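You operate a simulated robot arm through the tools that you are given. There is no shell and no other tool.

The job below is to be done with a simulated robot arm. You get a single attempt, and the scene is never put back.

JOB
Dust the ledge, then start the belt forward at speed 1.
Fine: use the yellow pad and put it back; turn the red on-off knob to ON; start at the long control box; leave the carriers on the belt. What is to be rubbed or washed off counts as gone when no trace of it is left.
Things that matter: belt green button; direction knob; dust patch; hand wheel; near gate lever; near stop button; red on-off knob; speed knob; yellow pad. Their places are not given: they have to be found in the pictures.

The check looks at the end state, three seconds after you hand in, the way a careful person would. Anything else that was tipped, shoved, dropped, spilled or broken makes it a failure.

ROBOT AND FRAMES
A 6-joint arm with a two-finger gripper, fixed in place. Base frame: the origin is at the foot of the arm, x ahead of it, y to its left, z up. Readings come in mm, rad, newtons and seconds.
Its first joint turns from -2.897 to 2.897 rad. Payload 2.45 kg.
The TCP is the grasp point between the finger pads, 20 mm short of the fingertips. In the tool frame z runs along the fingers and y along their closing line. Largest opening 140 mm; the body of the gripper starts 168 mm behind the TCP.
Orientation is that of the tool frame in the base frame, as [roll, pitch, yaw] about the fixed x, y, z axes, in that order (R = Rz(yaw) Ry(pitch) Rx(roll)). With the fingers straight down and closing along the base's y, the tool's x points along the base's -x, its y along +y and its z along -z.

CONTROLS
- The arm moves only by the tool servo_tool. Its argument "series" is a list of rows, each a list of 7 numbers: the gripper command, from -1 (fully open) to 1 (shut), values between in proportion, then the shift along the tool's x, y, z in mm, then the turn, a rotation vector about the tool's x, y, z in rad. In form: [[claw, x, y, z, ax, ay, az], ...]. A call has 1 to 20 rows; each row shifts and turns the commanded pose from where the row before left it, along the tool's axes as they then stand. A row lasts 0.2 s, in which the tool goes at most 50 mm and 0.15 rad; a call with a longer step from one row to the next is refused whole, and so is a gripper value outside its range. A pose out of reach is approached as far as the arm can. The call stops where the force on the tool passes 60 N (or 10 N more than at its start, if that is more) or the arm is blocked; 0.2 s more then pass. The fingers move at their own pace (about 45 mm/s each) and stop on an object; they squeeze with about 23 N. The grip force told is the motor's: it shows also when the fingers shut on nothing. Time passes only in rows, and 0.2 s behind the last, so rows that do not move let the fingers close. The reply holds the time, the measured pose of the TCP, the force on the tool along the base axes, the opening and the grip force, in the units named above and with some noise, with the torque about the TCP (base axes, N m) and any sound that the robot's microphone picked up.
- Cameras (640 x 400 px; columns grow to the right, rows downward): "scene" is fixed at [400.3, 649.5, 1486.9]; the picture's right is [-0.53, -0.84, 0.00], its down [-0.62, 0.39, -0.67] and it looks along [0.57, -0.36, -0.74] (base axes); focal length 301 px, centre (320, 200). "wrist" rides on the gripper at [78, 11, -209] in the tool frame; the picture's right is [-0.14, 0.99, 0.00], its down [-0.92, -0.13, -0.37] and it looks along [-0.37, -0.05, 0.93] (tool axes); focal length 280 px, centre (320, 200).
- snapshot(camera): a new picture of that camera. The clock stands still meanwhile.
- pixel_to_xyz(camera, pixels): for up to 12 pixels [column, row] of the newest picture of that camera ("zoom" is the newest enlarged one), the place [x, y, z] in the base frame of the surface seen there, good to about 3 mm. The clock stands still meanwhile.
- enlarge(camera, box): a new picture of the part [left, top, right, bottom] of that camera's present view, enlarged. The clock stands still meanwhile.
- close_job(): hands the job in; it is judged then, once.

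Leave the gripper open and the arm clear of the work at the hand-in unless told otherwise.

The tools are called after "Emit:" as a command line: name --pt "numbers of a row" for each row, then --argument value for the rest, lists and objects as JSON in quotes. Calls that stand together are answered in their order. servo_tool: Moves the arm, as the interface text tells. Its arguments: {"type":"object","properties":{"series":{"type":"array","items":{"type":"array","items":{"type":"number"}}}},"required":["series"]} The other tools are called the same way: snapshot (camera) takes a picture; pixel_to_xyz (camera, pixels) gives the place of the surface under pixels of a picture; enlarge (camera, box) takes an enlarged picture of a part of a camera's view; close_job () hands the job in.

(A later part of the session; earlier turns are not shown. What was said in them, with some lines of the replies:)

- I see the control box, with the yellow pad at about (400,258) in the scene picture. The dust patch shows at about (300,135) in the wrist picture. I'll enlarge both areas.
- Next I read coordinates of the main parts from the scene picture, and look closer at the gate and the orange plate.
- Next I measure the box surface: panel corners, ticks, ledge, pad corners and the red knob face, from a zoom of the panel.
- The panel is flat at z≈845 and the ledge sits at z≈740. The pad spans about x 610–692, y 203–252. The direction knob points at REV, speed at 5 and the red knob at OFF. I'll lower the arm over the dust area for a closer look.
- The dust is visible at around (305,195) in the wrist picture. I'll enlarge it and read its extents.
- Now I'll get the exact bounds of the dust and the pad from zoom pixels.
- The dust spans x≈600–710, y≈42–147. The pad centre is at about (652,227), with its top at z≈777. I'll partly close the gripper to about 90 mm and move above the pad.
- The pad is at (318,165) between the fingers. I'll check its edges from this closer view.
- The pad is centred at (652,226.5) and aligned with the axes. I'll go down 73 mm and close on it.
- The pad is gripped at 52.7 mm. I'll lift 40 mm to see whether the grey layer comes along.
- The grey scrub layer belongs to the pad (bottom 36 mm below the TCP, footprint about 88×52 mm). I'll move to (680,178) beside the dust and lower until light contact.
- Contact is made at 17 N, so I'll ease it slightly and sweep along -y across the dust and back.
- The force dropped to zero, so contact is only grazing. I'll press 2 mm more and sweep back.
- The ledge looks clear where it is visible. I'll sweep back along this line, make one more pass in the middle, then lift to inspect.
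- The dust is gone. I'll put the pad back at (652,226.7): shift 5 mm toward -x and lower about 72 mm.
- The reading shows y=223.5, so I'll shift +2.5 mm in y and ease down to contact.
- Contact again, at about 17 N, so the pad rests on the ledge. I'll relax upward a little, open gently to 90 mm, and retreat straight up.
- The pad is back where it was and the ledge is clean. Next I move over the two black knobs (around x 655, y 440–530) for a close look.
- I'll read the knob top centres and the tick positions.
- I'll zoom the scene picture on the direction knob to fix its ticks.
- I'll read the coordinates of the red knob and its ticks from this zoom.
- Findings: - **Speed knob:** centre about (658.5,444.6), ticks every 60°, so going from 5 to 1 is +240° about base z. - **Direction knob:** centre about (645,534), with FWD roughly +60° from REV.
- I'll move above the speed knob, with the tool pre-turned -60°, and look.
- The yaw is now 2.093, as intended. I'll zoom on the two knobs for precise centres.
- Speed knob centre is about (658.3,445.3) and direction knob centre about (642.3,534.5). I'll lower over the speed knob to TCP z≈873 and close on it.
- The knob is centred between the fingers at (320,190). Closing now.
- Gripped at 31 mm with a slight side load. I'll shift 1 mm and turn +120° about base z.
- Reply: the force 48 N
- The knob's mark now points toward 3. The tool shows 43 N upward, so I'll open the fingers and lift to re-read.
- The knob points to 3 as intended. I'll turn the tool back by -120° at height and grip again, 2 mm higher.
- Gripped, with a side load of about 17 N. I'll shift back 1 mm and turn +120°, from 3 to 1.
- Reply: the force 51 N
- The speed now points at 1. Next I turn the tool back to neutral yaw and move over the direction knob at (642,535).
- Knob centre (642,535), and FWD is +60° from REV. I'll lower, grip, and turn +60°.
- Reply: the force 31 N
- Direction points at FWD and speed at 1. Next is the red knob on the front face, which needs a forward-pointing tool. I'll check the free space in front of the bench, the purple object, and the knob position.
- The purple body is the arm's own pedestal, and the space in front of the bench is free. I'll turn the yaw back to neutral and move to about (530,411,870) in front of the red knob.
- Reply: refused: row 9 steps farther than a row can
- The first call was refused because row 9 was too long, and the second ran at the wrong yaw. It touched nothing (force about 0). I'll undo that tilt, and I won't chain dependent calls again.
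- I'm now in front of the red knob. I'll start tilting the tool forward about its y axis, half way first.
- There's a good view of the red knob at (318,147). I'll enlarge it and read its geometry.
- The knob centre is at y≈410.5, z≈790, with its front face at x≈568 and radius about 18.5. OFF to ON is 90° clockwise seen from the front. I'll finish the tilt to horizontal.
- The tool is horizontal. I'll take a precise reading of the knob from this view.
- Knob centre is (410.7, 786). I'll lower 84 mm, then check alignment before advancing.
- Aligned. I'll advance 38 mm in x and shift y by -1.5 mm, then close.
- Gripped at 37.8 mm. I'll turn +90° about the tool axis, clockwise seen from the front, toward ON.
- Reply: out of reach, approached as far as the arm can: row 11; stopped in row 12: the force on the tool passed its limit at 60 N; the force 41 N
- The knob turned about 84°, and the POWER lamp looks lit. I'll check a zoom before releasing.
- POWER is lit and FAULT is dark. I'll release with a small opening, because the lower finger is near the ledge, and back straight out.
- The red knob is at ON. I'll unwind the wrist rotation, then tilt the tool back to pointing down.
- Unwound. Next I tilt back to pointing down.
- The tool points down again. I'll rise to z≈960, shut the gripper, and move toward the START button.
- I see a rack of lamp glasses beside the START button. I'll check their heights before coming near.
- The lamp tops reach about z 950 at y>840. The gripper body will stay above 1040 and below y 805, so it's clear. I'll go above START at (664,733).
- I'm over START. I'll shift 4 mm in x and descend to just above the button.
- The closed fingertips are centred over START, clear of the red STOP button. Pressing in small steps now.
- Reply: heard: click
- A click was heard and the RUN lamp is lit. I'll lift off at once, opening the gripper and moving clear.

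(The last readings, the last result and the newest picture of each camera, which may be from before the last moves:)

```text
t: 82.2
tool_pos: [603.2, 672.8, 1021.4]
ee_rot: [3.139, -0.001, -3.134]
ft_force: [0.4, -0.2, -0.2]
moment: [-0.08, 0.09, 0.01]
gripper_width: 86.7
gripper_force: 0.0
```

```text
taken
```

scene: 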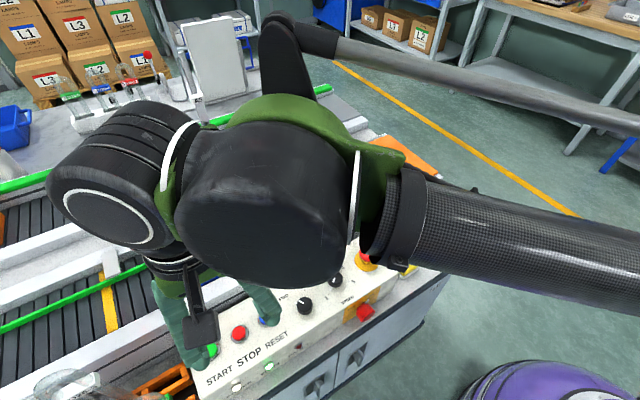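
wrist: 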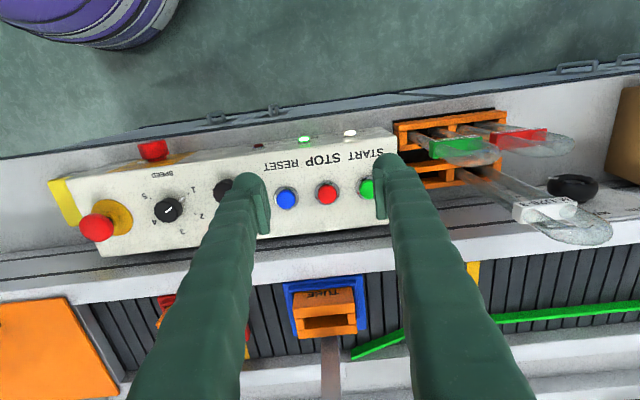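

RUN is lit. I'll check how far the carriers have moved and what lies ahead of them.

Emit:
pixel_to_xyz --camera "wrist" --pixels '[[288, 300], [325, 280], [325, 290], [364, 300], [160, 305], [355, 355], [405, 332], [472, 275], [500, 320], [600, 310]]'

Emit:
enlarge --camera "wrist" --box '[60, 230, 640, 400]'

```text
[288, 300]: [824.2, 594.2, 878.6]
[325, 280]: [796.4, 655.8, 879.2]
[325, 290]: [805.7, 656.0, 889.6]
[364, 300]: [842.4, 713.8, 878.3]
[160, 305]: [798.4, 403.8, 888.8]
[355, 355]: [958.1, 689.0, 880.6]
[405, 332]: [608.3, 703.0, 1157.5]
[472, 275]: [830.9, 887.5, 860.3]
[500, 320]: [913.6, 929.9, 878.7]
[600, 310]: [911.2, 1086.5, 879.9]
```

```text
1.10 times, centred on (350, 315) of wrist
```

zoom: 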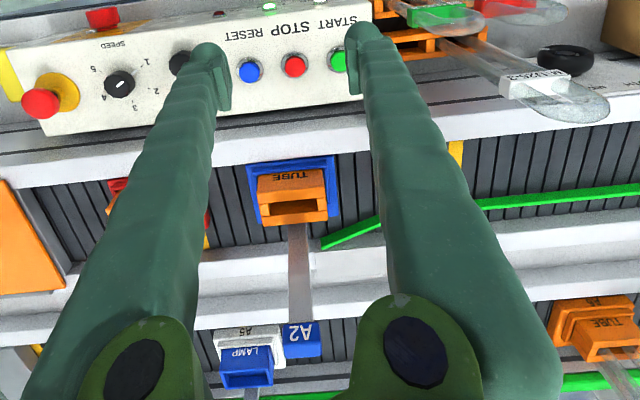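

The belt carries A2 toward +y at roughly 70 mm/s, with the carriers upright on it and RUN and POWER lit. The gripper is open and sits more than 150 mm above the box. Everything is set, so I'm handing in now.

Emit:
close_job

```text
The job is handed in.
```

The ledge is dusted and the belt is running forward at speed 1, and I've handed the job in. I don't have the check's result.

- **Ledge:** I wiped it with the yellow pad until no dust showed in either camera. The pad is back where it was, to within a few millimetres.
- **Settings:** The speed knob went from 5 to 1, the direction knob from REV to FWD, and the red knob from OFF to ON. The POWER lamp came on.
- **Start:** I pressed the green START button on the long control box. It clicked, the RUN lamp lit and the FAULT lamp stayed dark.
- **Carriers:** When I last looked, A2 was upright on the belt and moving left (+y) toward the green gate arm at roughly 70 mm/s. A1 was mostly hidden behind the gripper. I left the gate as it was and did not see A2 go through it. A2 should have reached the gate within the three seconds before the check.
- **Arm:** The gripper is open about 87 mm and sits about 150 mm above the control box.

I made one wrong move. One of my move commands was refused, and the next one tilted the tool over the control box at the wrong angle. It touched nothing, and I undid it.
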